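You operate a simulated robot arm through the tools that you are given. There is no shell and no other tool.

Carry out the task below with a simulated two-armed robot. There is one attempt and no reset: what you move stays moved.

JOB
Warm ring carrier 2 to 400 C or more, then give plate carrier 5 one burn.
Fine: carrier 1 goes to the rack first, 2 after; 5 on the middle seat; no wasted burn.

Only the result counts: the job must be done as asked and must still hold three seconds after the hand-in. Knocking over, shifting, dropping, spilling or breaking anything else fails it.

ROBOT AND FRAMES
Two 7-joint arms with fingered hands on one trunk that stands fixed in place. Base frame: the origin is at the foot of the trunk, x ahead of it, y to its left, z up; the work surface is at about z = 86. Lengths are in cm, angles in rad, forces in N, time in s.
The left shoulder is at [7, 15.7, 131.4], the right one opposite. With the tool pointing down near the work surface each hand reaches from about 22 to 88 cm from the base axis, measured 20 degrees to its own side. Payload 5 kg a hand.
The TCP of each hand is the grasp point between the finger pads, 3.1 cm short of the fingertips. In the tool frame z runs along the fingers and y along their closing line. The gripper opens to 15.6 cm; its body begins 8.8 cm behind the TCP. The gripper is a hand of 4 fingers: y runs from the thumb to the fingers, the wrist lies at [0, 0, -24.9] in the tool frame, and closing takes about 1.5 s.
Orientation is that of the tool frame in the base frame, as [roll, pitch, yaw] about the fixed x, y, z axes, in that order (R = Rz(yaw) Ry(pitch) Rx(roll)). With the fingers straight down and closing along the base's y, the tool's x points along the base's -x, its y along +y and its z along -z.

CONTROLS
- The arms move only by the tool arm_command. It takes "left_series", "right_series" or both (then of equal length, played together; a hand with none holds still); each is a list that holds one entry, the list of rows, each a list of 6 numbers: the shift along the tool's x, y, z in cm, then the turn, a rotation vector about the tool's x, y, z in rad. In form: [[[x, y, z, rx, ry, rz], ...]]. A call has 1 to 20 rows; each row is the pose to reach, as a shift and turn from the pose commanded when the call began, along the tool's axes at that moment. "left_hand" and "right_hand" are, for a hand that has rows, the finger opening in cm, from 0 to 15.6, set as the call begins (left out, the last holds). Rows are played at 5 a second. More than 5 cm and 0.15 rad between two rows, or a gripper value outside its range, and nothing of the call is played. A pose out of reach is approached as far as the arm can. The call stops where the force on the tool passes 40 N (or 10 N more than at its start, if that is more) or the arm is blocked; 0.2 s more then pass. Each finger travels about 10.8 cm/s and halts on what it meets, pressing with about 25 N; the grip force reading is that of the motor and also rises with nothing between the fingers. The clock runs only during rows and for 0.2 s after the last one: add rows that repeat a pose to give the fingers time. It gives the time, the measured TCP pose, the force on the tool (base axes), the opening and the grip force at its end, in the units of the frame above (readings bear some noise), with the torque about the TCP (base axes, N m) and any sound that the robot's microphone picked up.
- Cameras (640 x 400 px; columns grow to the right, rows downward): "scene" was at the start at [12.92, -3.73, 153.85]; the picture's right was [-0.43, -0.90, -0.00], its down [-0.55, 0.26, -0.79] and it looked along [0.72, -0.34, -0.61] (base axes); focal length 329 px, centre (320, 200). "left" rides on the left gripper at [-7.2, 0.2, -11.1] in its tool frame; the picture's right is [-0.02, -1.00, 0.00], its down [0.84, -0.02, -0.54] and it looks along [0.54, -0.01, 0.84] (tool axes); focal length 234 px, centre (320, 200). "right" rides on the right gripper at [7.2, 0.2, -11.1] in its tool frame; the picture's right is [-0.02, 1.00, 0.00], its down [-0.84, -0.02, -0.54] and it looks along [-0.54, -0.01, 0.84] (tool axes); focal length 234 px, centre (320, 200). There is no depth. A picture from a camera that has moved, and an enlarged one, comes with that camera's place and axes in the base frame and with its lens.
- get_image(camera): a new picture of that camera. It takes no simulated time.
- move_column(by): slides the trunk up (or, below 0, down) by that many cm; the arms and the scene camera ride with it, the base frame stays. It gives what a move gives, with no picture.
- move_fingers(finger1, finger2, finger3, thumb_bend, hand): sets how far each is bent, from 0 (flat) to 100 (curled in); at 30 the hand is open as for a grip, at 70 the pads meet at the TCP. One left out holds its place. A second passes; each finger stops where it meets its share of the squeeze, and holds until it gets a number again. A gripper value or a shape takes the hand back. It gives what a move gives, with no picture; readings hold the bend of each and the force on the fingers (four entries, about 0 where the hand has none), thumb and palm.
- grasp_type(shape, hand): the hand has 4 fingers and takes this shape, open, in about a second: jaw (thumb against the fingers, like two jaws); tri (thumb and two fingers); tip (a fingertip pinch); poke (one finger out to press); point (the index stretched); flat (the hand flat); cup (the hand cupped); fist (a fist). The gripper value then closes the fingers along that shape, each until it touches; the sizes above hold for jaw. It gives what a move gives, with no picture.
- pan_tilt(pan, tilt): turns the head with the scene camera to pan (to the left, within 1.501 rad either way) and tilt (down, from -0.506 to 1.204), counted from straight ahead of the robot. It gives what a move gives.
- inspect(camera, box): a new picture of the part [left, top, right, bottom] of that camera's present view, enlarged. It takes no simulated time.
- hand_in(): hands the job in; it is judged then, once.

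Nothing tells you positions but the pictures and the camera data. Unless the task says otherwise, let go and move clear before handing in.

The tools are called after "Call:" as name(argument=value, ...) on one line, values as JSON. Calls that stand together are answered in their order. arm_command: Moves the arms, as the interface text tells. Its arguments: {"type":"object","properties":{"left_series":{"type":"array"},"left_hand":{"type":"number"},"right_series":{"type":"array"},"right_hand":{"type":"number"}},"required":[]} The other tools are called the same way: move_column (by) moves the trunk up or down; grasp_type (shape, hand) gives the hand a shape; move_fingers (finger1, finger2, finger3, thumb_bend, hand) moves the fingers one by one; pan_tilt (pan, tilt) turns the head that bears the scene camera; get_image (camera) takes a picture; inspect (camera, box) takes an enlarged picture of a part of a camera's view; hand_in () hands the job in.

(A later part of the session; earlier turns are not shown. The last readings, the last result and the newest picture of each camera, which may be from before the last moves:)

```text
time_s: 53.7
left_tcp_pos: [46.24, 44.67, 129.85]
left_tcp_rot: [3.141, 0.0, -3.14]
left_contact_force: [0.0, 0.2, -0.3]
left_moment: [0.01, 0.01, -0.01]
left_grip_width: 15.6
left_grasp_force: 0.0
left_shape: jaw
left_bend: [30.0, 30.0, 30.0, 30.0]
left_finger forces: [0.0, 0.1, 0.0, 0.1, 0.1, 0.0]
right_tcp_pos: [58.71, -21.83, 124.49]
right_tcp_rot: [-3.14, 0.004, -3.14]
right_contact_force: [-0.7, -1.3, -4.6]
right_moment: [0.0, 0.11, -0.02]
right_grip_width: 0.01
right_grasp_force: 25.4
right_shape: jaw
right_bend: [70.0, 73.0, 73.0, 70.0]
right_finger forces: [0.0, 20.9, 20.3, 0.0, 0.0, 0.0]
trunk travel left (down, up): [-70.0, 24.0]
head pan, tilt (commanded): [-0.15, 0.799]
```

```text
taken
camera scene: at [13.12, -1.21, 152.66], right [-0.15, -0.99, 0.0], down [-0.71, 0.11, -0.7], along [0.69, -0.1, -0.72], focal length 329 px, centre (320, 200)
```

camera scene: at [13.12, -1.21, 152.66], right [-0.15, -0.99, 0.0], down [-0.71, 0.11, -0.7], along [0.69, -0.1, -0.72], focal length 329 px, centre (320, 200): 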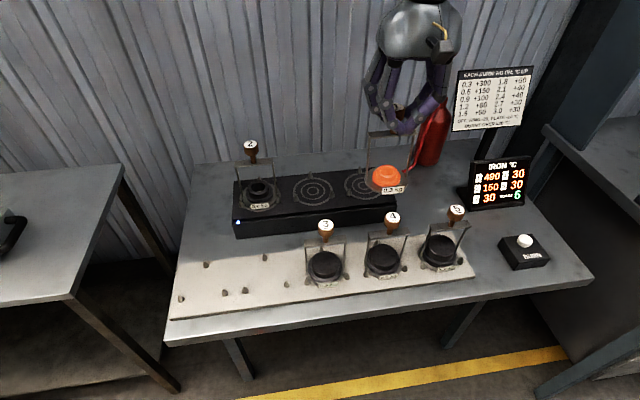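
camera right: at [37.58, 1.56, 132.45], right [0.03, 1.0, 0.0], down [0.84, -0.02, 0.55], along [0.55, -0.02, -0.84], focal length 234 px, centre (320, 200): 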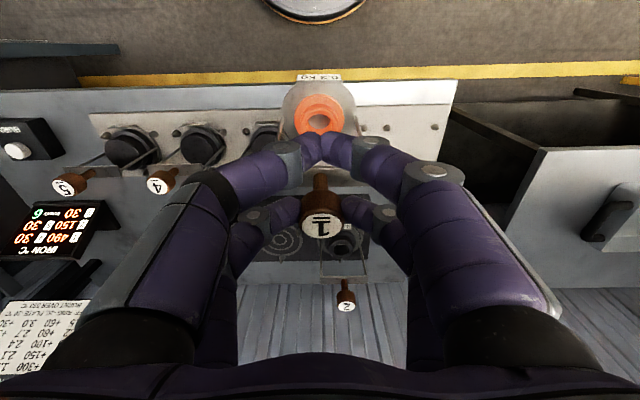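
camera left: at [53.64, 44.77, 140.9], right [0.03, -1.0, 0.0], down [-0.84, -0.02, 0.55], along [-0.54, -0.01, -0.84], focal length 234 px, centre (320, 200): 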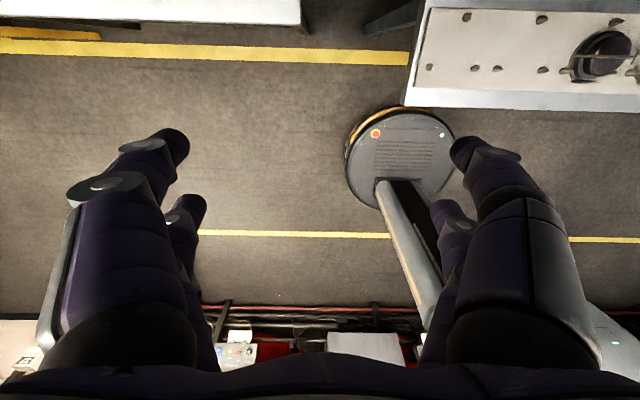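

Carrier 1 is back over the clear strip. I'll move it above its seat and lower most of the way.

Call:
arm_command(right_series=[[[-0.7, 0, 0, 0, 0, 0], [-2.2, 0, 0, 0, 0, 0], [-4, 0, 0, 0, 0, 0], [-5.8, 0, 0, 0, 0, 0], [-7.6, 0, 0, 0, 0, 0], [-9.4, 0, 0, 0, 0, 0], [-11, -0.1, 0, 0, 0, 0], [-12.1, -0.1, 0, 0, 0, 0], [-12.4, -0.1, 0, 0, 0, 0], [-12.4, -0.1, 0, 0, 0, 0], [-12.4, -0.1, 1.5, 0, 0, 0], [-12.4, -0.1, 3.5, 0, 0, 0], [-12.4, -0.1, 5.5, 0, 0, 0], [-12.4, -0.1, 7.5, 0, 0, 0], [-12.4, -0.1, 9, 0, 0, 0], [-12.4, -0.1, 10, 0, 0, 0], [-12.4, -0.1, 10.5, 0, 0, 0], [-12.4, -0.1, 10.5, 0, 0, 0]]])

Call:
inspect(camera="scene", box=[310, 80, 430, 220])

Call:
get_image(camera="right")

```text
time_s: 57.5
left_tcp_pos: [46.33, 44.78, 129.81]
left_tcp_rot: [-3.14, 0.001, -3.139]
left_contact_force: [-0.6, 0.6, -0.1]
left_moment: [0.01, 0.0, 0.01]
left_grip_width: 15.61
left_grasp_force: 0.0
left_shape: jaw
left_bend: [30.0, 30.0, 30.0, 30.0]
left_finger forces: [0.1, 0.0, 0.0, 0.1, 0.0, 0.0]
right_tcp_pos: [71.19, -21.95, 113.99]
right_tcp_rot: [-3.139, 0.005, -3.14]
right_contact_force: [0.1, 0.0, -4.0]
right_moment: [0.03, 0.04, -0.02]
right_grip_width: 0.0
right_grasp_force: 25.3
right_shape: jaw
right_bend: [70.0, 73.0, 73.0, 70.0]
right_finger forces: [0.0, 20.7, 20.3, 0.0, 0.0, 0.1]
trunk travel left (down, up): [-70.0, 24.0]
head pan, tilt (commanded): [-0.15, 0.799]
```

```text
2.86 times, centred on (370, 150) of scene
camera zoom: at [13.11, -1.21, 152.66], right [-0.15, -0.99, 0.0], down [-0.71, 0.11, -0.7], along [0.69, -0.1, -0.72], focal length 941 px, centre (177, 343)
```

zoom: 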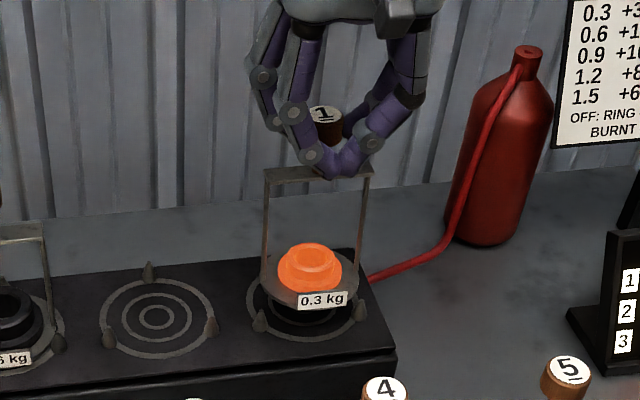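

```text
taken
camera right: at [64.05, -21.77, 125.1], right [0.02, 1.0, 0.0], down [0.84, -0.02, 0.55], along [0.55, -0.01, -0.84], focal length 234 px, centre (320, 200)
```

right: 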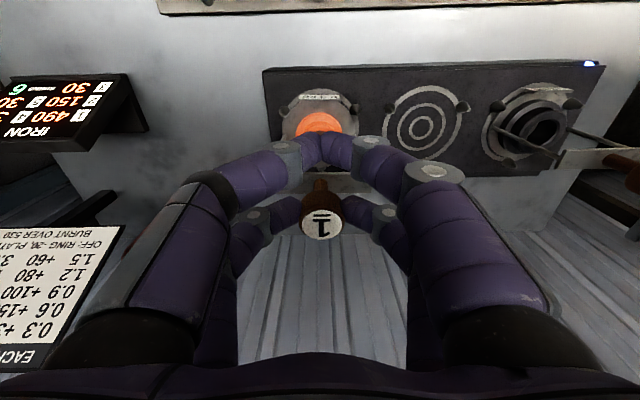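

The carrier hangs almost level over its seat. I'll lower it gently onto the burner while watching the force.

Call:
arm_command(right_series=[[[0, 0, 0.6, 0, 0, 0], [0, 0, 1.2, 0, 0, 0], [0, 0, 1.8, 0, 0, 0], [0, 0, 2.3, 0, 0, 0], [0, 0, 2.7, 0, 0, 0], [0, 0, 3, 0, 0, 0], [0, 0, 3.2, 0, 0, 0], [0, 0, 3.4, 0, 0, 0], [0, 0, 3.4, 0, 0, 0]]])

Call:
inspect(camera="scene", box=[310, 80, 430, 220])

```text
time_s: 59.5
left_tcp_pos: [46.04, 44.69, 129.82]
left_tcp_rot: [-3.142, 0.001, -3.141]
left_contact_force: [-0.2, -0.5, 0.0]
left_moment: [0.0, -0.03, -0.02]
left_grip_width: 15.6
left_grasp_force: 0.0
left_shape: jaw
left_bend: [30.0, 30.0, 30.0, 30.0]
left_finger forces: [0.0, 0.0, 0.0, 0.1, 0.1, 0.1]
right_tcp_pos: [71.28, -21.94, 110.95]
right_tcp_rot: [3.141, 0.007, 3.14]
right_contact_force: [-3.2, -0.5, 7.0]
right_moment: [-0.03, -0.13, -0.03]
right_grip_width: 0.0
right_grasp_force: 24.8
right_shape: jaw
right_bend: [70.0, 73.0, 73.0, 70.0]
right_finger forces: [0.0, 22.9, 23.5, 0.0, 0.1, 0.0]
trunk travel left (down, up): [-70.0, 24.0]
head pan, tilt (commanded): [-0.15, 0.799]
```

```text
2.86 times, centred on (370, 150) of scene
camera zoom: at [12.93, -1.18, 152.69], right [-0.15, -0.99, 0.0], down [-0.71, 0.11, -0.7], along [0.69, -0.1, -0.72], focal length 941 px, centre (177, 343)
```

zoom: 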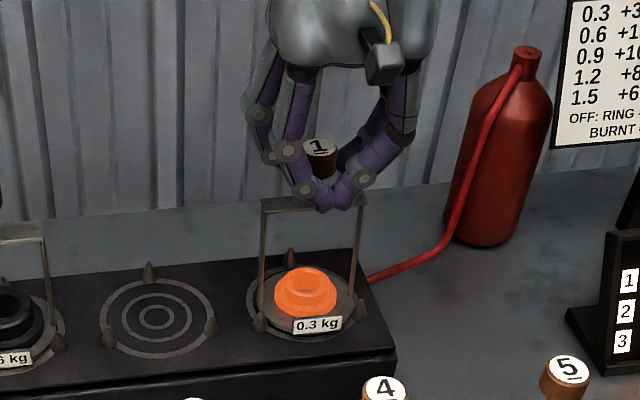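

It has touched down, with 7 N upward on the hand. I'll zoom in to see whether the base is flat between the pins before letting go.

Call:
inspect(camera="scene", box=[345, 145, 405, 205])

Call:
inspect(camera="right", box=[250, 60, 400, 260])

```text
6.67 times, centred on (375, 175) of scene
camera zoom: at [12.93, -1.18, 152.69], right [-0.15, -0.99, 0.0], down [-0.71, 0.11, -0.7], along [0.69, -0.1, -0.72], focal length 2196 px, centre (-47, 367)
```

zoom: 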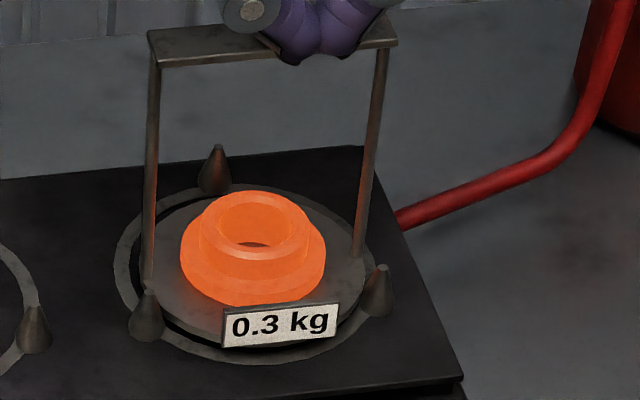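

```text
2.00 times, centred on (325, 160) of right
camera zoom: at [64.04, -21.7, 121.98], right [0.03, 1.0, 0.0], down [0.83, -0.02, 0.55], along [0.55, -0.01, -0.83], focal length 468 px, centre (310, 280)
```

zoom: 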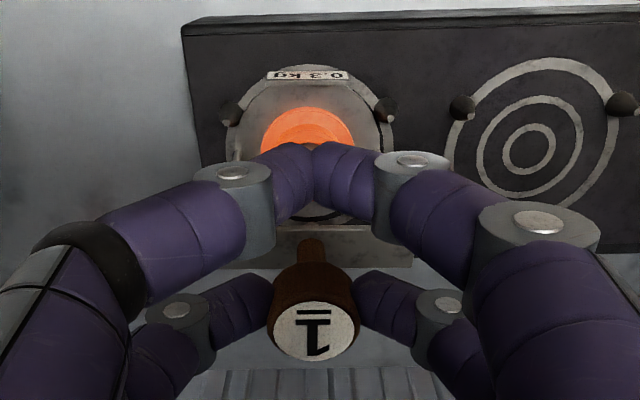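

The front edge is still slightly raised. I'll press down a few millimetres more so it levels before I release.

Call:
arm_command(right_series=[[[0, 0, 0.2, 0, 0, 0], [0, 0, 0.4, 0, 0, 0], [0, 0, 0.4, 0, 0, 0]]])

Call:
inspect(camera="scene", box=[345, 145, 405, 205])

```text
time_s: 60.3
left_tcp_pos: [45.83, 44.71, 129.83]
left_tcp_rot: [-3.141, 0.004, -3.14]
left_contact_force: [-0.2, 0.2, -0.1]
left_moment: [-0.03, 0.02, -0.02]
left_grip_width: 15.58
left_grasp_force: 0.1
left_shape: jaw
left_bend: [30.0, 30.0, 30.0, 30.0]
left_finger forces: [0.0, 0.1, 0.0, 0.0, 0.0, 0.0]
right_tcp_pos: [71.0, -21.8, 110.64]
right_tcp_rot: [3.14, 0.01, 3.138]
right_contact_force: [-8.0, -2.2, 22.7]
right_moment: [-0.13, -0.44, -0.12]
right_grip_width: 0.05
right_grasp_force: 24.9
right_shape: jaw
right_bend: [70.0, 74.0, 74.0, 70.0]
right_finger forces: [0.1, 27.2, 29.5, 0.0, 0.0, 0.0]
trunk travel left (down, up): [-70.0, 24.0]
head pan, tilt (commanded): [-0.15, 0.799]
```

```text
6.67 times, centred on (375, 175) of scene
camera zoom: at [12.61, -1.13, 152.73], right [-0.15, -0.99, 0.0], down [-0.71, 0.11, -0.7], along [0.69, -0.1, -0.71], focal length 2196 px, centre (-47, 367)
```

zoom: 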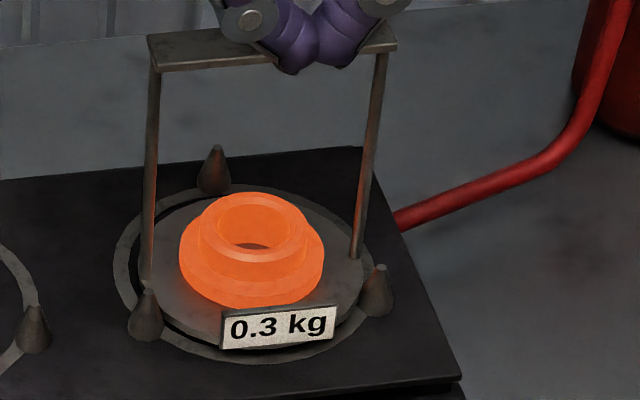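

The push toward -x shows the base is riding on the back pin, so it is a few millimetres too far forward. I'll ease up, shift back 0.4 cm and lower again.

Call:
arm_command(right_series=[[[0, 0, -0.4, 0, 0, 0], [0.2, 0, -0.6, 0, 0, 0], [0.4, 0, -0.6, 0, 0, 0], [0.4, 0, -0.3, 0, 0, 0], [0.4, 0, -0.1, 0, 0, 0], [0.4, 0, -0.1, 0, 0, 0]]])

Call:
inspect(camera="scene", box=[345, 145, 405, 205])

```text
time_s: 61.7
left_tcp_pos: [46.02, 44.66, 129.9]
left_tcp_rot: [-3.14, 0.001, -3.14]
left_contact_force: [0.0, -0.8, 0.8]
left_moment: [0.0, 0.02, 0.0]
left_grip_width: 15.58
left_grasp_force: 0.1
left_shape: jaw
left_bend: [30.0, 30.0, 30.0, 30.0]
left_finger forces: [0.1, 0.1, 0.0, 0.0, 0.1, 0.0]
right_tcp_pos: [70.66, -22.04, 110.7]
right_tcp_rot: [-3.14, 0.006, 3.14]
right_contact_force: [-4.5, -0.5, 15.1]
right_moment: [-0.03, -0.35, -0.1]
right_grip_width: 0.05
right_grasp_force: 25.2
right_shape: jaw
right_bend: [70.0, 74.0, 74.0, 70.0]
right_finger forces: [0.1, 25.1, 26.9, 0.1, 0.0, 0.0]
trunk travel left (down, up): [-70.0, 24.0]
head pan, tilt (commanded): [-0.15, 0.799]
```

```text
6.67 times, centred on (375, 175) of scene
camera zoom: at [12.76, -1.16, 152.7], right [-0.15, -0.99, 0.0], down [-0.71, 0.11, -0.7], along [0.69, -0.1, -0.72], focal length 2196 px, centre (-47, 367)
```

zoom: 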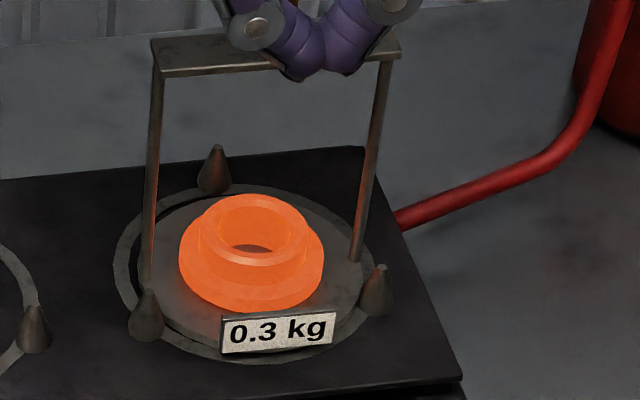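

The base now sits flat between its pins. I'll release it and check that it stays put.

Call:
arm_command(right_series=[[[0, 0, -0.15, 0, 0, 0], [0, 0, -0.2, 0, 0, 0], [0, 0, -0.2, 0, 0, 0], [0, 0, -0.2, 0, 0, 0], [0, 0, -0.2, 0, 0, 0]]], right_hand=6)

Call:
inspect(camera="scene", box=[310, 80, 430, 220])

Call:
inspect(camera="right", box=[200, 60, 440, 270])

```text
time_s: 62.9
left_tcp_pos: [46.19, 44.72, 129.87]
left_tcp_rot: [3.141, 0.001, -3.14]
left_contact_force: [-0.3, 0.0, 0.3]
left_moment: [0.0, 0.0, 0.02]
left_grip_width: 15.6
left_grasp_force: 0.2
left_shape: jaw
left_bend: [30.0, 30.0, 30.0, 30.0]
left_finger forces: [0.1, 0.0, 0.1, 0.0, 0.0, 0.1]
right_tcp_pos: [70.94, -21.8, 110.56]
right_tcp_rot: [3.141, 0.005, -3.141]
right_contact_force: [0.9, -1.3, 1.1]
right_moment: [0.05, 0.01, 0.03]
right_grip_width: 5.95
right_grasp_force: 0.1
right_shape: jaw
right_bend: [74.0, 74.0, 74.0, 70.0]
right_finger forces: [0.0, 0.0, 0.1, 0.0, 0.0, 0.0]
trunk travel left (down, up): [-70.0, 24.0]
head pan, tilt (commanded): [-0.15, 0.799]
```

```text
2.86 times, centred on (370, 150) of scene
camera zoom: at [13.09, -1.2, 152.66], right [-0.15, -0.99, 0.0], down [-0.71, 0.11, -0.7], along [0.69, -0.1, -0.72], focal length 941 px, centre (177, 343)
```

zoom: 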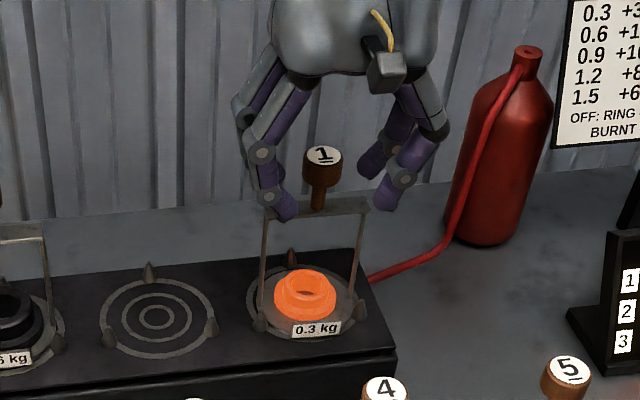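

```text
1.90 times, centred on (320, 165) of right
camera zoom: at [63.67, -21.75, 121.61], right [0.02, 1.0, 0.0], down [0.84, -0.02, 0.55], along [0.55, -0.01, -0.84], focal length 446 px, centre (320, 267)
```

zoom: 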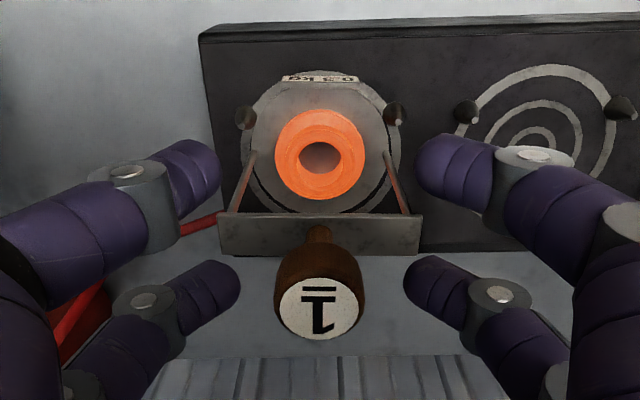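

Carrier 1 is upright and seated again. I'll raise the hand, back off, and turn it 60 degrees to prepare the leaned grip.

Call:
arm_command(right_series=[[[0, 0, -3, 0, 0, 0], [0, 0, -7, 0, 0, 0], [0, 0, -11, 0, 0, 0], [0, 0, -15, 0, 0, 0], [4, 0, -15, 0, 0, 0], [8, 0, -15, 0, 0, 0], [11, 0, -15, 0, 0, 0], [11, 0, -15, 0, 0, -0.15], [11, 0, -15, 0, 0, -0.3], [11, 0, -15, 0, 0, -0.45], [11, 0, -15, 0, 0, -0.6], [11, 0, -15, 0, 0, -0.75], [11, 0, -15, 0, 0, -0.9], [11, 0, -15, 0, 0, -1.047], [11, 0, -15, 0, 0, -1.047]]])

Call:
get_image(camera="scene")

```text
time_s: 66.1
left_tcp_pos: [46.16, 44.67, 129.88]
left_tcp_rot: [3.14, -0.001, -3.141]
left_contact_force: [0.2, -0.2, -0.5]
left_moment: [0.02, 0.02, 0.0]
left_grip_width: 15.58
left_grasp_force: 0.1
left_shape: jaw
left_bend: [30.0, 30.0, 30.0, 30.0]
left_finger forces: [0.0, 0.1, 0.0, 0.0, 0.0, 0.0]
right_tcp_pos: [59.81, -21.89, 125.38]
right_tcp_rot: [-3.138, 0.003, -2.093]
right_contact_force: [0.0, 0.0, 0.4]
right_moment: [-0.01, 0.0, 0.0]
right_grip_width: 5.96
right_grasp_force: 0.1
right_shape: jaw
right_bend: [74.0, 74.0, 74.0, 70.0]
right_finger forces: [0.0, 0.1, 0.1, 0.0, 0.0, 0.1]
trunk travel left (down, up): [-70.0, 24.0]
head pan, tilt (commanded): [-0.15, 0.799]
```

```text
taken
camera scene: at [13.07, -1.2, 152.66], right [-0.15, -0.99, 0.0], down [-0.71, 0.11, -0.7], along [0.69, -0.1, -0.72], focal length 329 px, centre (320, 200)
```

scene: 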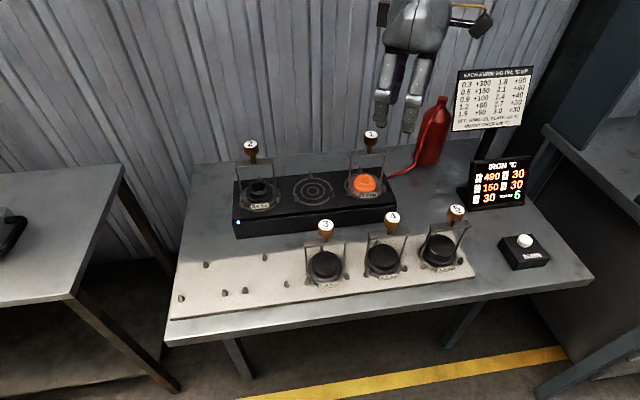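

The hand is turned to an azimuth of 60 degrees. Next I'll lean it by 0.62 rad and test how far left it can go over the second rack seat, staying high.

Call:
arm_command(right_series=[[[0, 0, 0, 0, -0.13, 0], [0, 0, 0, 0, -0.26, 0], [0, 0, 0, 0, -0.39, 0], [0, 0, 0, 0, -0.51, 0], [0, 0, 0, 0, -0.62, 0], [0, 0, 0, 0, -0.62, 0]]])

Call:
get_image(camera="scene")

```text
time_s: 67.5
left_tcp_pos: [46.28, 44.77, 129.74]
left_tcp_rot: [-3.141, 0.0, -3.14]
left_contact_force: [-0.1, -0.8, -0.9]
left_moment: [-0.03, 0.01, 0.02]
left_grip_width: 15.56
left_grasp_force: 0.0
left_shape: jaw
left_bend: [30.0, 30.0, 30.0, 30.0]
left_finger forces: [0.0, 0.0, 0.1, 0.0, 0.0, 0.0]
right_tcp_pos: [59.75, -21.83, 125.48]
right_tcp_rot: [-3.136, 0.621, -2.092]
right_contact_force: [0.6, -0.3, -0.2]
right_moment: [0.02, 0.0, 0.0]
right_grip_width: 5.98
right_grasp_force: 0.0
right_shape: jaw
right_bend: [74.0, 74.0, 74.0, 70.0]
right_finger forces: [0.1, 0.0, 0.0, 0.0, 0.1, 0.0]
trunk travel left (down, up): [-70.0, 24.0]
head pan, tilt (commanded): [-0.15, 0.799]
```

```text
taken
camera scene: at [13.11, -1.08, 152.66], right [-0.15, -0.99, 0.0], down [-0.71, 0.11, -0.7], along [0.69, -0.1, -0.72], focal length 329 px, centre (320, 200)
```

scene: 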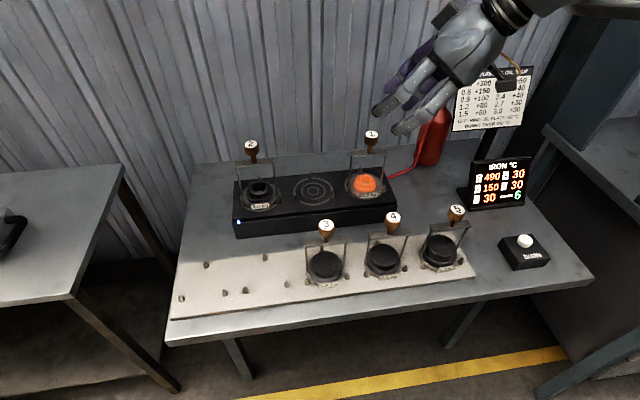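

The lean works. I'll move it over the second and then the leftmost empty seat, staying high, to see how far it can go.

Call:
arm_command(right_series=[[[-1.5, 2.35, 1.6, 0, 0, 0], [-3, 4.7, 3.2, 0, 0, 0], [-4.5, 7.05, 4.8, 0, 0, 0], [-6, 9.4, 6.4, 0, 0, 0], [-7.5, 11.75, 8, 0, 0, 0], [-9, 14.1, 9.6, 0, 0, 0], [-10.5, 16.45, 11.2, 0, 0, 0], [-11.96, 18.8, 12.77, 0, 0, 0], [-11.96, 18.8, 12.77, 0, 0, 0], [-14.4, 20.5, 14.5, 0, 0, 0], [-16.8, 22.2, 16.2, 0, 0, 0], [-19.2, 23.9, 17.9, 0, 0, 0], [-21.6, 25.6, 19.6, 0, 0, 0], [-21.6, 25.6, 19.6, 0, 0, 0]]])

Call:
get_image(camera="scene")

```text
time_s: 70.5
left_tcp_pos: [46.09, 44.66, 129.86]
left_tcp_rot: [3.141, 0.0, -3.14]
left_contact_force: [0.7, -0.2, 0.0]
left_moment: [0.01, 0.0, -0.03]
left_grip_width: 15.6
left_grasp_force: 0.0
left_shape: jaw
left_bend: [30.0, 30.0, 30.0, 30.0]
left_finger forces: [0.1, 0.1, 0.0, 0.1, 0.1, 0.0]
right_tcp_pos: [52.18, 13.62, 122.34]
right_tcp_rot: [-3.137, 0.621, -2.095]
right_contact_force: [-0.5, -0.2, 0.1]
right_moment: [0.02, 0.0, -0.01]
right_grip_width: 6.0
right_grasp_force: 0.2
right_shape: jaw
right_bend: [74.0, 74.0, 74.0, 70.0]
right_finger forces: [0.0, 0.0, 0.0, 0.0, 0.1, 0.0]
right hand out of reach, approached as far as the arm can: row 13, 14
trunk travel left (down, up): [-70.0, 24.0]
head pan, tilt (commanded): [-0.15, 0.799]
```

```text
taken
camera scene: at [12.98, -1.19, 152.67], right [-0.15, -0.99, 0.0], down [-0.71, 0.11, -0.7], along [0.69, -0.1, -0.72], focal length 329 px, centre (320, 200)
```

scene: 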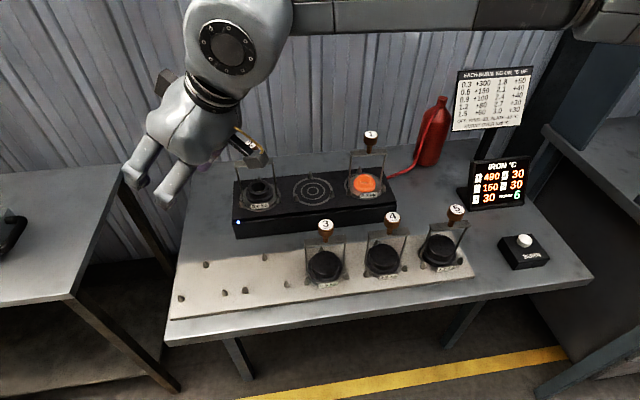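

The leaned hand reaches the second seat easily and stops just short of the leftmost one. So carrier 1 goes to the second seat (53.65, 5.0) with the right hand, and carrier 2 later to the leftmost with the left hand. I'll use a gentler lean of 0.45 rad, return above carrier 1 (knob at 73.2, -21.95, 109.75), and regrip.

Call:
arm_command(right_series=[[[1.59, -3, -1.1, 0, 0.014, 0], [3.18, -6, -2.2, 0, 0.028, 0], [4.77, -9, -3.3, 0, 0.043, 0], [6.36, -12, -4.4, 0, 0.057, 0], [7.95, -15, -5.5, 0, 0.071, 0], [9.54, -18, -6.6, 0, 0.085, 0], [11.13, -21, -7.7, 0, 0.1, 0], [12.72, -24, -8.8, 0, 0.114, 0], [14.31, -27, -9.9, 0, 0.128, 0], [15.9, -30, -11, 0, 0.142, 0], [17.5, -33, -12.1, 0, 0.157, 0], [19.08, -36, -13.2, 0, 0.17, 0], [19.08, -36, -13.2, 0, 0.17, 0]]], right_hand=6)

Call:
get_image(camera="scene")

Call:
get_image(camera="right")

```text
time_s: 73.3
left_tcp_pos: [46.14, 44.76, 129.85]
left_tcp_rot: [-3.14, 0.0, -3.138]
left_contact_force: [-0.3, 0.0, -0.1]
left_moment: [-0.01, -0.03, -0.01]
left_grip_width: 15.59
left_grasp_force: 0.1
left_shape: jaw
left_bend: [30.0, 30.0, 30.0, 30.0]
left_finger forces: [0.0, 0.0, 0.0, 0.0, 0.0, 0.0]
right_tcp_pos: [71.47, -24.53, 122.02]
right_tcp_rot: [-3.135, 0.45, -2.092]
right_contact_force: [0.0, 0.2, 0.7]
right_moment: [-0.02, 0.01, 0.01]
right_grip_width: 5.99
right_grasp_force: 0.1
right_shape: jaw
right_bend: [74.0, 74.0, 74.0, 70.0]
right_finger forces: [0.1, 0.1, 0.0, 0.0, 0.0, 0.0]
trunk travel left (down, up): [-70.0, 24.0]
head pan, tilt (commanded): [-0.15, 0.799]
```

```text
taken
camera scene: at [13.04, -1.15, 152.67], right [-0.15, -0.99, 0.0], down [-0.71, 0.11, -0.7], along [0.69, -0.1, -0.72], focal length 329 px, centre (320, 200)
```

scene: 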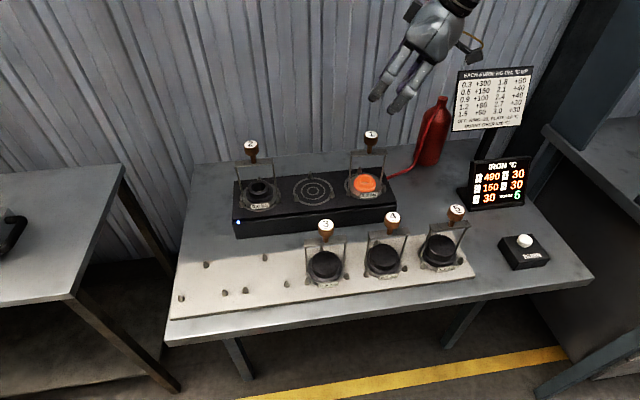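

```text
taken
camera right: at [65.64, -34.35, 128.97], right [-0.85, 0.52, 0.01], down [0.27, 0.44, 0.86], along [0.44, 0.73, -0.52], focal length 234 px, centre (320, 200)
```

right: 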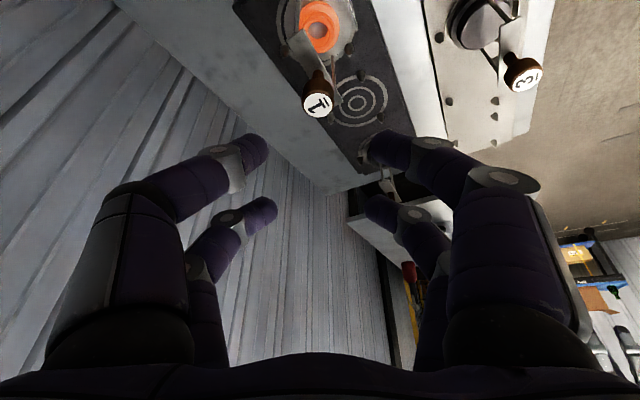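

The knob shows where I expect it. I'll lower straight down in the leaned pose, stopping short to check alignment.

Call:
arm_command(right_series=[[[1.06, -0.03, 2.26, 0, 0, 0], [2.12, -0.06, 4.53, 0, 0, 0], [3.19, -0.09, 6.79, 0, 0, 0], [4.1, -0.12, 8.8, 0, 0, 0], [4.25, -0.13, 9.1, 0, 0, 0], [4.25, -0.13, 9.1, 0, 0, 0]]], right_hand=6)

Call:
get_image(camera="right")

Call:
inspect(camera="scene", box=[330, 60, 430, 160])

```text
time_s: 74.7
left_tcp_pos: [46.23, 44.67, 129.63]
left_tcp_rot: [3.141, -0.001, -3.139]
left_contact_force: [0.2, -0.1, 0.0]
left_moment: [0.0, -0.01, -0.02]
left_grip_width: 15.58
left_grasp_force: 0.0
left_shape: jaw
left_bend: [30.0, 30.0, 30.0, 30.0]
left_finger forces: [0.1, 0.1, 0.0, 0.1, 0.0, 0.0]
right_tcp_pos: [71.65, -24.35, 112.03]
right_tcp_rot: [-3.135, 0.451, -2.092]
right_contact_force: [0.0, -0.1, 0.4]
right_moment: [0.02, 0.01, 0.0]
right_grip_width: 5.99
right_grasp_force: 0.0
right_shape: jaw
right_bend: [74.0, 74.0, 74.0, 70.0]
right_finger forces: [0.1, 0.0, 0.0, 0.1, 0.0, 0.1]
trunk travel left (down, up): [-70.0, 24.0]
head pan, tilt (commanded): [-0.15, 0.799]
```

```text
taken
camera right: at [65.85, -34.12, 118.84], right [-0.85, 0.52, 0.01], down [0.27, 0.44, 0.86], along [0.44, 0.73, -0.52], focal length 234 px, centre (320, 200)
```

right: 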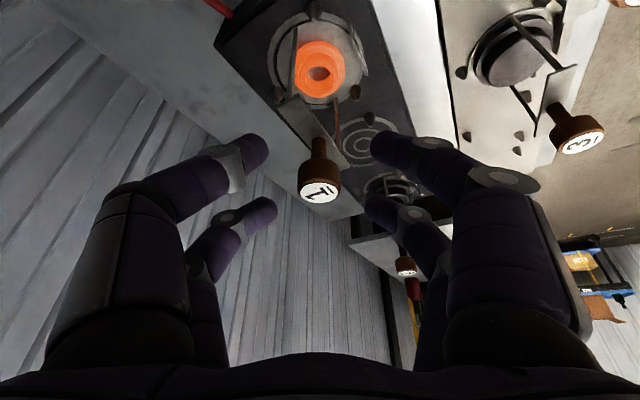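

```text
4.00 times, centred on (380, 110) of scene
camera zoom: at [13.03, -1.2, 152.67], right [-0.15, -0.99, 0.0], down [-0.71, 0.11, -0.7], along [0.69, -0.1, -0.72], focal length 1318 px, centre (80, 560)
```

zoom: 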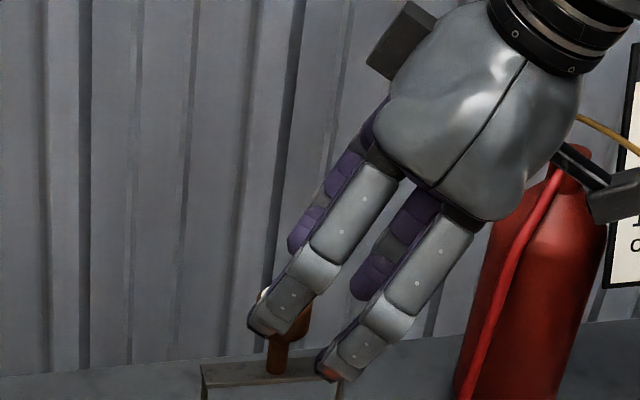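

The knob is lining up between the far fingertips. I'll go down the last 2.5 cm and check again.

Call:
arm_command(right_series=[[[0.4, -0.04, 0.8, 0, 0, 0], [0.8, -0.08, 1.6, 0, 0, 0], [1.13, -0.12, 2.26, 0, 0, 0], [1.13, -0.12, 2.26, 0, 0, 0]]], right_hand=5.5)

Call:
inspect(camera="right", box=[200, 110, 440, 290])

Call:
inspect(camera="scene", box=[330, 80, 430, 180])

```text
time_s: 75.7
left_tcp_pos: [46.14, 44.66, 129.85]
left_tcp_rot: [-3.141, 0.001, -3.141]
left_contact_force: [1.1, 0.4, 1.1]
left_moment: [0.01, 0.01, -0.03]
left_grip_width: 15.58
left_grasp_force: 0.0
left_shape: jaw
left_bend: [30.0, 30.0, 30.0, 30.0]
left_finger forces: [0.0, 0.0, 0.0, 0.1, 0.1, 0.0]
right_tcp_pos: [71.8, -24.62, 109.43]
right_tcp_rot: [-3.135, 0.451, -2.093]
right_contact_force: [0.0, 0.7, 0.5]
right_moment: [0.02, 0.0, -0.01]
right_grip_width: 5.56
right_grasp_force: 0.0
right_shape: jaw
right_bend: [74.0, 74.0, 74.0, 70.0]
right_finger forces: [0.0, 0.0, 0.0, 0.2, 0.0, 0.0]
trunk travel left (down, up): [-70.0, 24.0]
head pan, tilt (commanded): [-0.15, 0.799]
```

```text
2.22 times, centred on (320, 200) of right
camera zoom: at [65.96, -34.31, 116.22], right [-0.85, 0.52, 0.01], down [0.27, 0.44, 0.86], along [0.44, 0.73, -0.52], focal length 520 px, centre (320, 200)
```

zoom: 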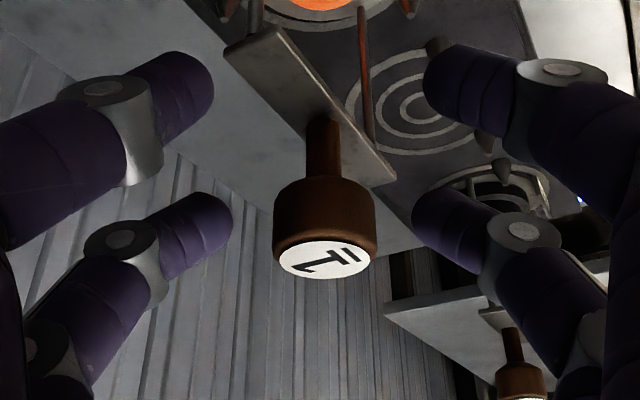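

```text
4.00 times, centred on (380, 130) of scene
camera zoom: at [13.06, -1.19, 152.67], right [-0.15, -0.99, 0.0], down [-0.71, 0.11, -0.7], along [0.69, -0.1, -0.72], focal length 1318 px, centre (80, 480)
```

zoom: 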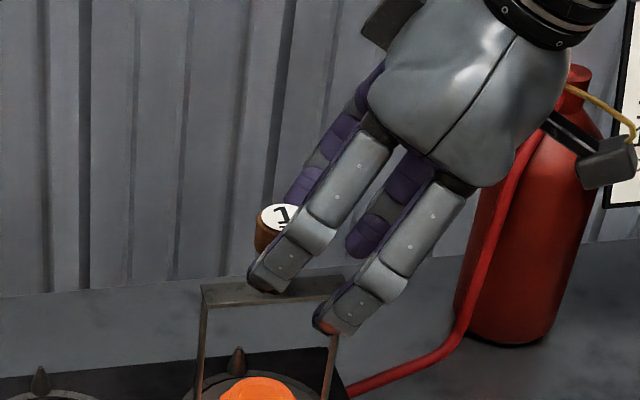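

Knob 1 is centred between the far pair, level with its side, and the near fingers clear the crossbar. Closing.

Call:
arm_command(right_series=[[[0, 0, 0, 0, 0, 0], [0, 0, 0, 0, 0, 0], [0, 0, 0, 0, 0, 0], [0, 0, 0, 0, 0, 0], [0, 0, 0, 0, 0, 0], [0, 0, 0, 0, 0, 0], [0, 0, 0, 0, 0, 0], [0, 0, 0, 0, 0, 0]]], right_hand=0)

Call:
inspect(camera="right", box=[200, 110, 440, 290])

Call:
inspect(camera="scene", box=[330, 90, 430, 210])

```text
time_s: 77.5
left_tcp_pos: [46.26, 44.63, 129.83]
left_tcp_rot: [-3.141, 0.0, -3.14]
left_contact_force: [0.2, 0.2, 0.9]
left_moment: [-0.01, -0.02, -0.01]
left_grip_width: 15.58
left_grasp_force: 0.1
left_shape: jaw
left_bend: [30.0, 30.0, 30.0, 30.0]
left_finger forces: [0.1, 0.1, 0.0, 0.1, 0.0, 0.0]
right_tcp_pos: [71.84, -24.61, 109.36]
right_tcp_rot: [-3.137, 0.449, -2.092]
right_contact_force: [0.1, -0.2, -3.2]
right_moment: [-0.03, 0.05, 0.03]
right_grip_width: 0.01
right_grasp_force: 25.0
right_shape: jaw
right_bend: [70.0, 73.0, 73.0, 70.0]
right_finger forces: [0.1, 21.6, 21.8, 0.0, 0.1, 0.0]
trunk travel left (down, up): [-70.0, 24.0]
head pan, tilt (commanded): [-0.15, 0.799]
```

```text
2.22 times, centred on (320, 200) of right
camera zoom: at [65.98, -34.33, 116.18], right [-0.85, 0.52, 0.01], down [0.27, 0.44, 0.86], along [0.44, 0.73, -0.52], focal length 520 px, centre (320, 200)
```

zoom: 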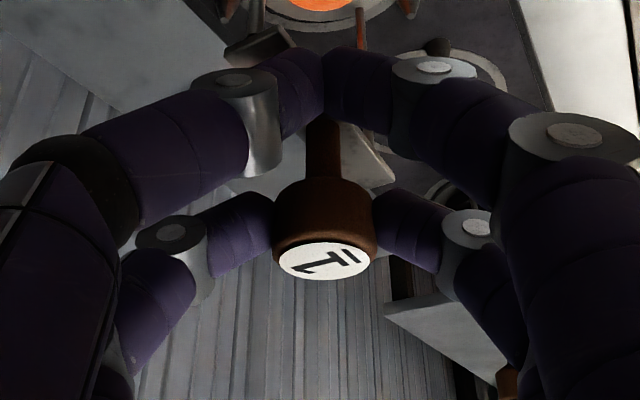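

```text
3.33 times, centred on (380, 150) of scene
camera zoom: at [13.11, -1.21, 152.66], right [-0.15, -0.99, 0.0], down [-0.71, 0.11, -0.7], along [0.69, -0.1, -0.72], focal length 1098 px, centre (120, 367)
```

zoom: 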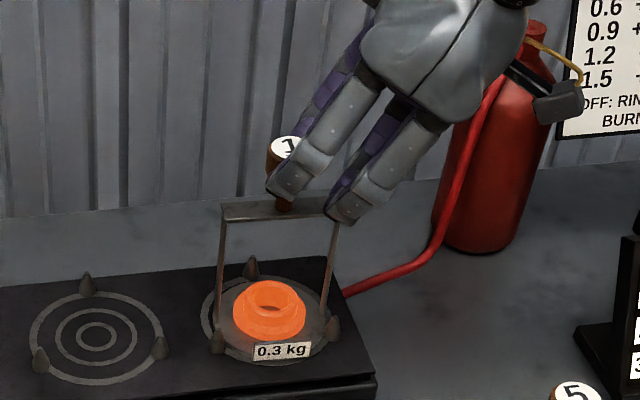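

Gripped with about 21.7 N on each finger. Now I'll lift straight up 14 cm.

Call:
arm_command(right_series=[[[-0.22, 0, -0.45, 0, 0, 0], [-0.44, 0, -0.9, 0, 0, 0], [-0.78, 0, -1.62, 0, 0, 0], [-1.22, 0, -2.52, 0, 0, 0], [-1.74, 0, -3.6, 0, 0, 0], [-2.39, 0, -4.95, 0, 0, 0], [-3.05, 0, -6.3, 0, 0, 0], [-3.7, 0, -7.65, 0, 0, 0], [-4.35, 0, -9, 0, 0, 0], [-5, 0, -10.35, 0, 0, 0], [-5.66, 0, -11.7, 0, 0, 0], [-6.09, 0, -12.6, 0, 0, 0], [-6.09, 0, -12.6, 0, 0, 0]]])

Call:
get_image(camera="scene")

Call:
inspect(camera="scene", box=[320, 40, 440, 200])

```text
time_s: 80.3
left_tcp_pos: [46.29, 44.72, 129.85]
left_tcp_rot: [3.141, -0.001, -3.139]
left_contact_force: [0.0, 0.0, 1.4]
left_moment: [0.0, -0.01, -0.03]
left_grip_width: 15.61
left_grasp_force: 0.0
left_shape: jaw
left_bend: [30.0, 30.0, 30.0, 30.0]
left_finger forces: [0.0, 0.0, 0.1, 0.0, 0.0, 0.1]
right_tcp_pos: [71.92, -24.43, 123.37]
right_tcp_rot: [-3.138, 0.449, -2.092]
right_contact_force: [1.0, -0.4, -3.9]
right_moment: [-0.07, 0.04, 0.02]
right_grip_width: 0.0
right_grasp_force: 24.9
right_shape: jaw
right_bend: [70.0, 73.0, 73.0, 70.0]
right_finger forces: [0.0, 21.4, 21.4, 0.0, 0.0, 0.0]
trunk travel left (down, up): [-70.0, 24.0]
head pan, tilt (commanded): [-0.15, 0.799]
```

```text
taken
camera scene: at [13.14, -1.24, 152.66], right [-0.15, -0.99, 0.0], down [-0.71, 0.11, -0.7], along [0.69, -0.1, -0.72], focal length 329 px, centre (320, 200)
```

scene: 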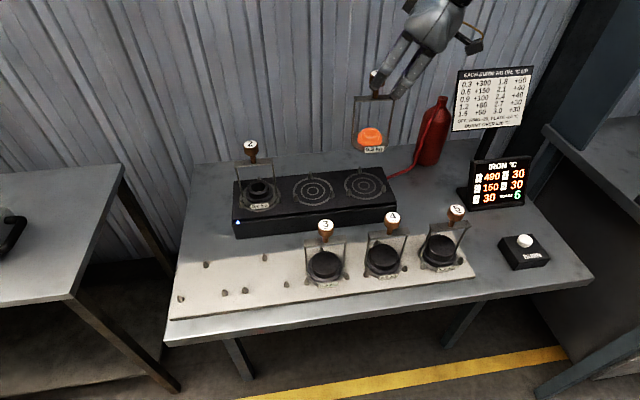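

```text
2.50 times, centred on (380, 120) of scene
camera zoom: at [13.14, -1.24, 152.66], right [-0.15, -0.99, 0.0], down [-0.71, 0.11, -0.7], along [0.69, -0.1, -0.72], focal length 824 px, centre (170, 400)
```

zoom: 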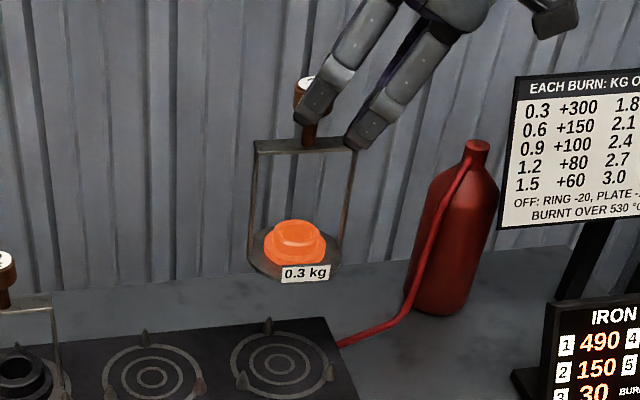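

Carrier 1 is up and hanging level. I'll carry it across, above everything, to over the second empty rack seat at (53.7, 5.0).

Call:
arm_command(right_series=[[[-0.18, 0.45, 0.09, 0, 0, 0], [-0.62, 1.51, 0.3, 0, 0, 0], [-1.23, 3.03, 0.59, 0, 0, 0], [-1.97, 4.85, 0.95, 0, 0, 0], [-2.71, 6.66, 1.31, 0, 0, 0], [-3.45, 8.48, 1.66, 0, 0, 0], [-4.19, 10.3, 2.02, 0, 0, 0], [-4.92, 12.12, 2.38, 0, 0, 0], [-5.66, 13.93, 2.73, 0, 0, 0], [-6.4, 15.75, 3.09, 0, 0, 0], [-7.14, 17.57, 3.45, 0, 0, 0], [-7.88, 19.39, 3.8, 0, 0, 0], [-8.62, 21.2, 4.16, 0, 0, 0], [-9.36, 23.02, 4.51, 0, 0, 0], [-10.09, 24.84, 4.87, 0, 0, 0], [-10.83, 26.66, 5.23, 0, 0, 0], [-11.57, 28.47, 5.58, 0, 0, 0], [-12.06, 29.68, 5.82, 0, 0, 0], [-12.31, 30.29, 5.94, 0, 0, 0], [-12.31, 30.29, 5.94, 0, 0, 0]]])

Call:
get_image(camera="scene")

Call:
get_image(camera="right")

Call:
get_image(camera="left")

```text
time_s: 84.5
left_tcp_pos: [46.21, 44.7, 129.78]
left_tcp_rot: [-3.141, 0.001, -3.141]
left_contact_force: [0.0, -0.1, -0.8]
left_moment: [0.02, 0.05, 0.01]
left_grip_width: 15.6
left_grasp_force: 0.1
left_shape: jaw
left_bend: [30.0, 30.0, 30.0, 30.0]
left_finger forces: [0.1, 0.1, 0.0, 0.0, 0.0, 0.0]
right_tcp_pos: [52.39, 2.59, 123.45]
right_tcp_rot: [-3.136, 0.451, -2.095]
right_contact_force: [0.2, 0.0, -3.5]
right_moment: [-0.12, 0.05, -0.02]
right_grip_width: 0.0
right_grasp_force: 25.1
right_shape: jaw
right_bend: [70.0, 73.0, 73.0, 70.0]
right_finger forces: [0.0, 21.0, 21.3, 0.0, 0.0, 0.1]
trunk travel left (down, up): [-70.0, 24.0]
head pan, tilt (commanded): [-0.15, 0.799]
```

```text
taken
camera scene: at [13.11, -1.19, 152.66], right [-0.15, -0.99, 0.0], down [-0.71, 0.11, -0.7], along [0.69, -0.1, -0.72], focal length 329 px, centre (320, 200)
```

scene: 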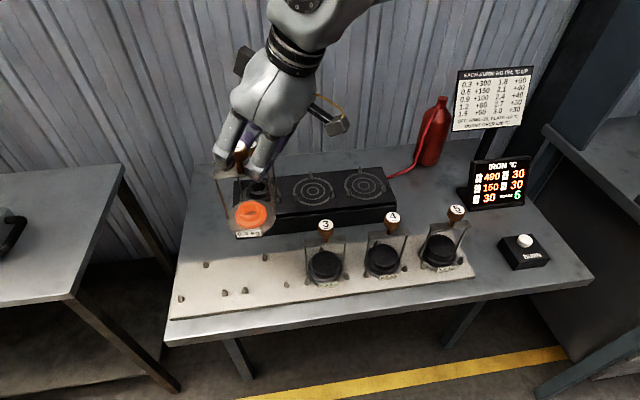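

```text
taken
camera right: at [46.65, -7.04, 130.15], right [-0.85, 0.52, 0.01], down [0.27, 0.44, 0.86], along [0.44, 0.73, -0.52], focal length 234 px, centre (320, 200)
```

right: 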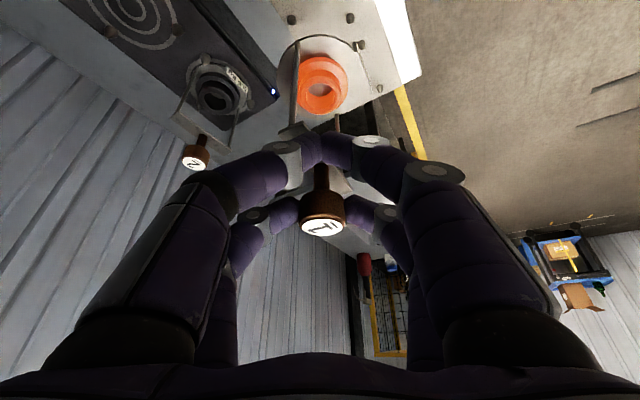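

```text
taken
camera left: at [53.61, 44.79, 140.9], right [0.03, -1.0, 0.0], down [-0.84, -0.02, 0.54], along [-0.54, -0.01, -0.84], focal length 234 px, centre (320, 200)
```

left: 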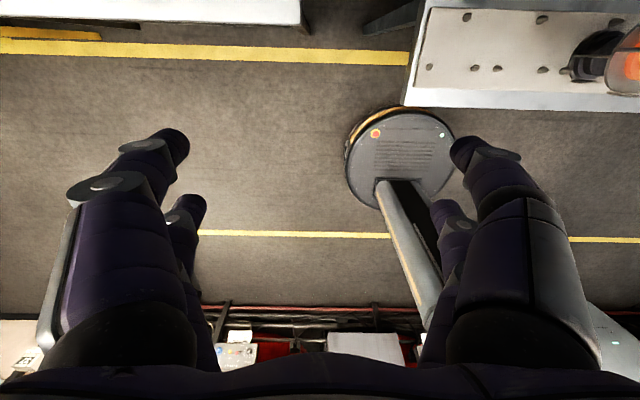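

Carrier 1 is over the second empty seat. I'll zoom in to check its tilt and how its base lines up with the pins before lowering.

Call:
inspect(camera="scene", box=[180, 130, 320, 310])

Call:
inspect(camera="right", box=[240, 0, 440, 250])

```text
2.22 times, centred on (250, 220) of scene
camera zoom: at [13.11, -1.19, 152.66], right [-0.15, -0.99, 0.0], down [-0.71, 0.11, -0.7], along [0.69, -0.1, -0.72], focal length 732 px, centre (476, 156)
```

zoom: 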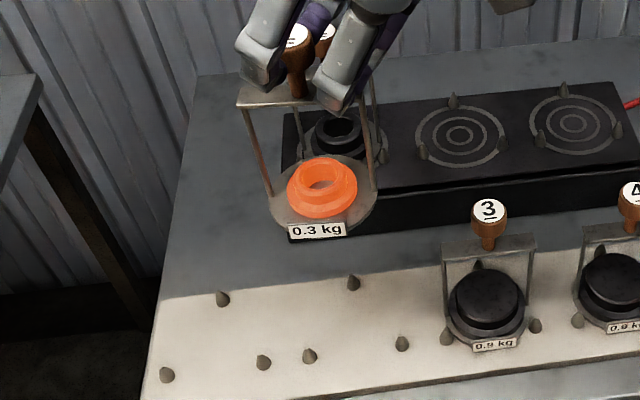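

```text
1.60 times, centred on (340, 125) of right
camera zoom: at [46.65, -7.04, 130.15], right [-0.85, 0.52, 0.01], down [0.27, 0.44, 0.86], along [0.44, 0.73, -0.52], focal length 375 px, centre (288, 320)
```

zoom: 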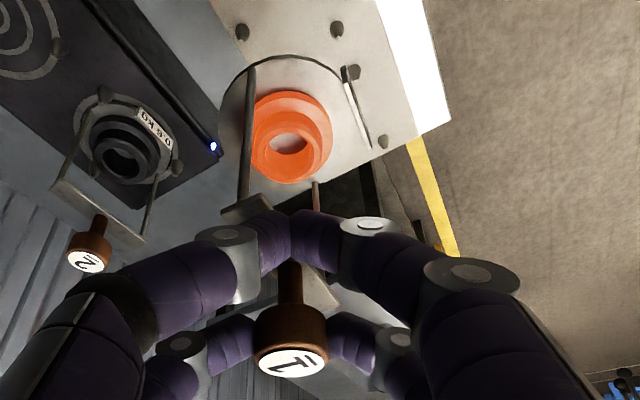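

The carrier hangs within about 2 degrees of vertical and its base is within 0.3 cm of the target. I'll lower it 17 cm toward the rack.

Call:
arm_command(right_series=[[[0.25, 0, 0.5, 0, 0, 0], [0.8, 0, 1.6, 0, 0, 0], [1.5, -0.02, 3.1, 0, 0, 0], [2.25, -0.03, 4.65, 0, 0, 0], [3, -0.04, 6.2, 0, 0, 0], [3.75, -0.05, 7.75, 0, 0, 0], [4.5, -0.06, 9.3, 0, 0, 0], [5.25, -0.07, 10.85, 0, 0, 0], [6, -0.07, 12.3, 0, 0, 0], [6.7, -0.07, 13.7, 0, 0, 0], [7.2, -0.07, 14.7, 0, 0, 0], [7.5, -0.07, 15.25, 0, 0, 0], [7.5, -0.07, 15.25, 0, 0, 0]]])

Call:
inspect(camera="scene", box=[200, 170, 340, 320])

Call:
get_image(camera="right")

```text
time_s: 87.3
left_tcp_pos: [46.25, 44.72, 129.79]
left_tcp_rot: [3.142, -0.001, -3.138]
left_contact_force: [0.4, -0.4, -0.2]
left_moment: [0.01, -0.04, 0.02]
left_grip_width: 15.58
left_grasp_force: 0.1
left_shape: jaw
left_bend: [30.0, 30.0, 30.0, 30.0]
left_finger forces: [0.1, 0.0, 0.0, 0.0, 0.0, 0.0]
right_tcp_pos: [52.45, 2.41, 106.33]
right_tcp_rot: [-3.138, 0.452, -2.093]
right_contact_force: [0.3, 0.2, -3.7]
right_moment: [-0.1, 0.05, -0.03]
right_grip_width: 0.0
right_grasp_force: 25.1
right_shape: jaw
right_bend: [70.0, 73.0, 73.0, 70.0]
right_finger forces: [0.0, 21.0, 21.2, 0.1, 0.1, 0.0]
trunk travel left (down, up): [-70.0, 24.0]
head pan, tilt (commanded): [-0.15, 0.799]
```

```text
2.67 times, centred on (270, 245) of scene
camera zoom: at [13.11, -1.18, 152.66], right [-0.15, -0.99, 0.0], down [-0.71, 0.11, -0.7], along [0.69, -0.1, -0.72], focal length 878 px, centre (453, 80)
```

zoom: 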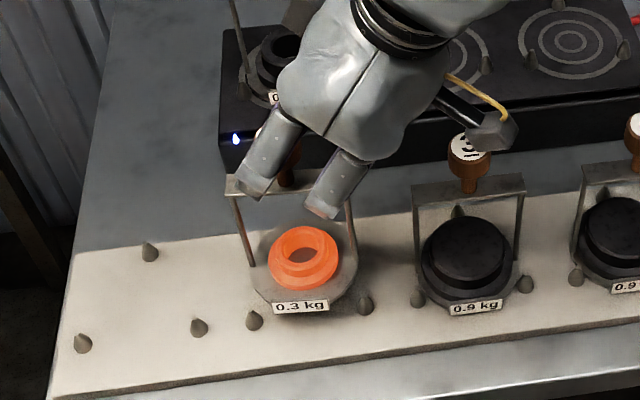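

```text
taken
camera right: at [46.63, -7.27, 113.17], right [-0.85, 0.52, 0.01], down [0.27, 0.44, 0.86], along [0.44, 0.73, -0.52], focal length 234 px, centre (320, 200)
```

right: 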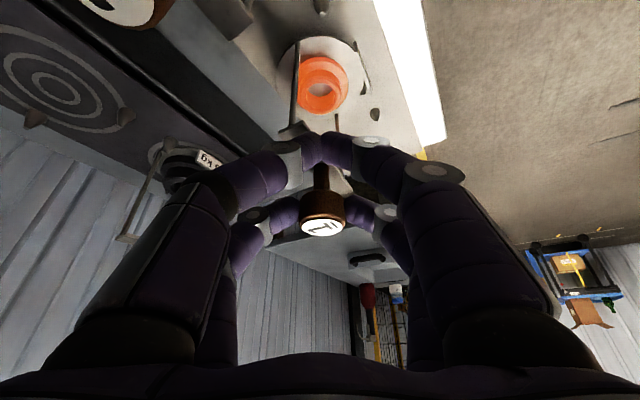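

The base is 3 cm above the rack and centred between its pins. I'll lower it gently now.

Call:
arm_command(right_series=[[[0.26, 0, 0.54, 0, 0, 0], [0.52, 0, 1.08, 0, 0, 0], [0.78, 0, 1.62, 0, 0, 0], [0.96, 0, 1.98, 0, 0, 0], [1.09, 0, 2.25, 0, 0, 0], [1.2, 0, 2.48, 0, 0, 0], [1.28, 0, 2.65, 0, 0, 0], [1.28, 0, 2.65, 0, 0, 0]]])

Call:
inspect(camera="scene", box=[230, 220, 320, 310])

```text
time_s: 89.1
left_tcp_pos: [46.19, 44.7, 129.75]
left_tcp_rot: [3.141, 0.001, -3.141]
left_contact_force: [-0.2, 0.5, -1.3]
left_moment: [0.0, 0.01, 0.04]
left_grip_width: 15.58
left_grasp_force: 0.0
left_shape: jaw
left_bend: [30.0, 30.0, 30.0, 30.0]
left_finger forces: [0.0, 0.0, 0.0, 0.1, 0.0, 0.1]
right_tcp_pos: [52.55, 2.5, 103.23]
right_tcp_rot: [-3.138, 0.451, -2.092]
right_contact_force: [-0.6, 1.0, -4.6]
right_moment: [-0.08, 0.1, 0.0]
right_grip_width: 0.01
right_grasp_force: 24.6
right_shape: jaw
right_bend: [70.0, 73.0, 73.0, 70.0]
right_finger forces: [0.0, 21.2, 21.1, 0.1, 0.1, 0.0]
trunk travel left (down, up): [-70.0, 24.0]
head pan, tilt (commanded): [-0.15, 0.799]
```

```text
4.44 times, centred on (275, 265) of scene
camera zoom: at [13.11, -1.19, 152.66], right [-0.15, -0.99, 0.0], down [-0.71, 0.11, -0.7], along [0.69, -0.1, -0.72], focal length 1464 px, centre (520, -89)
```

zoom: 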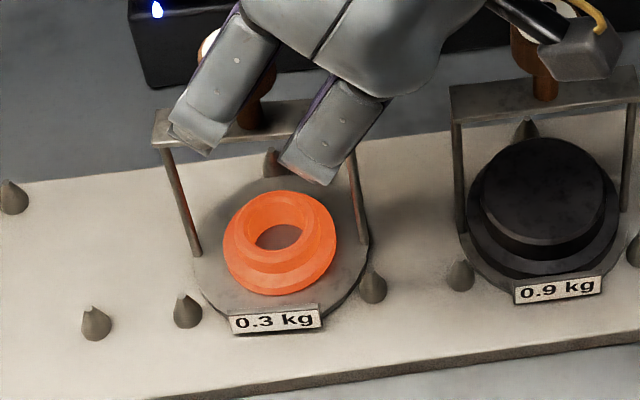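

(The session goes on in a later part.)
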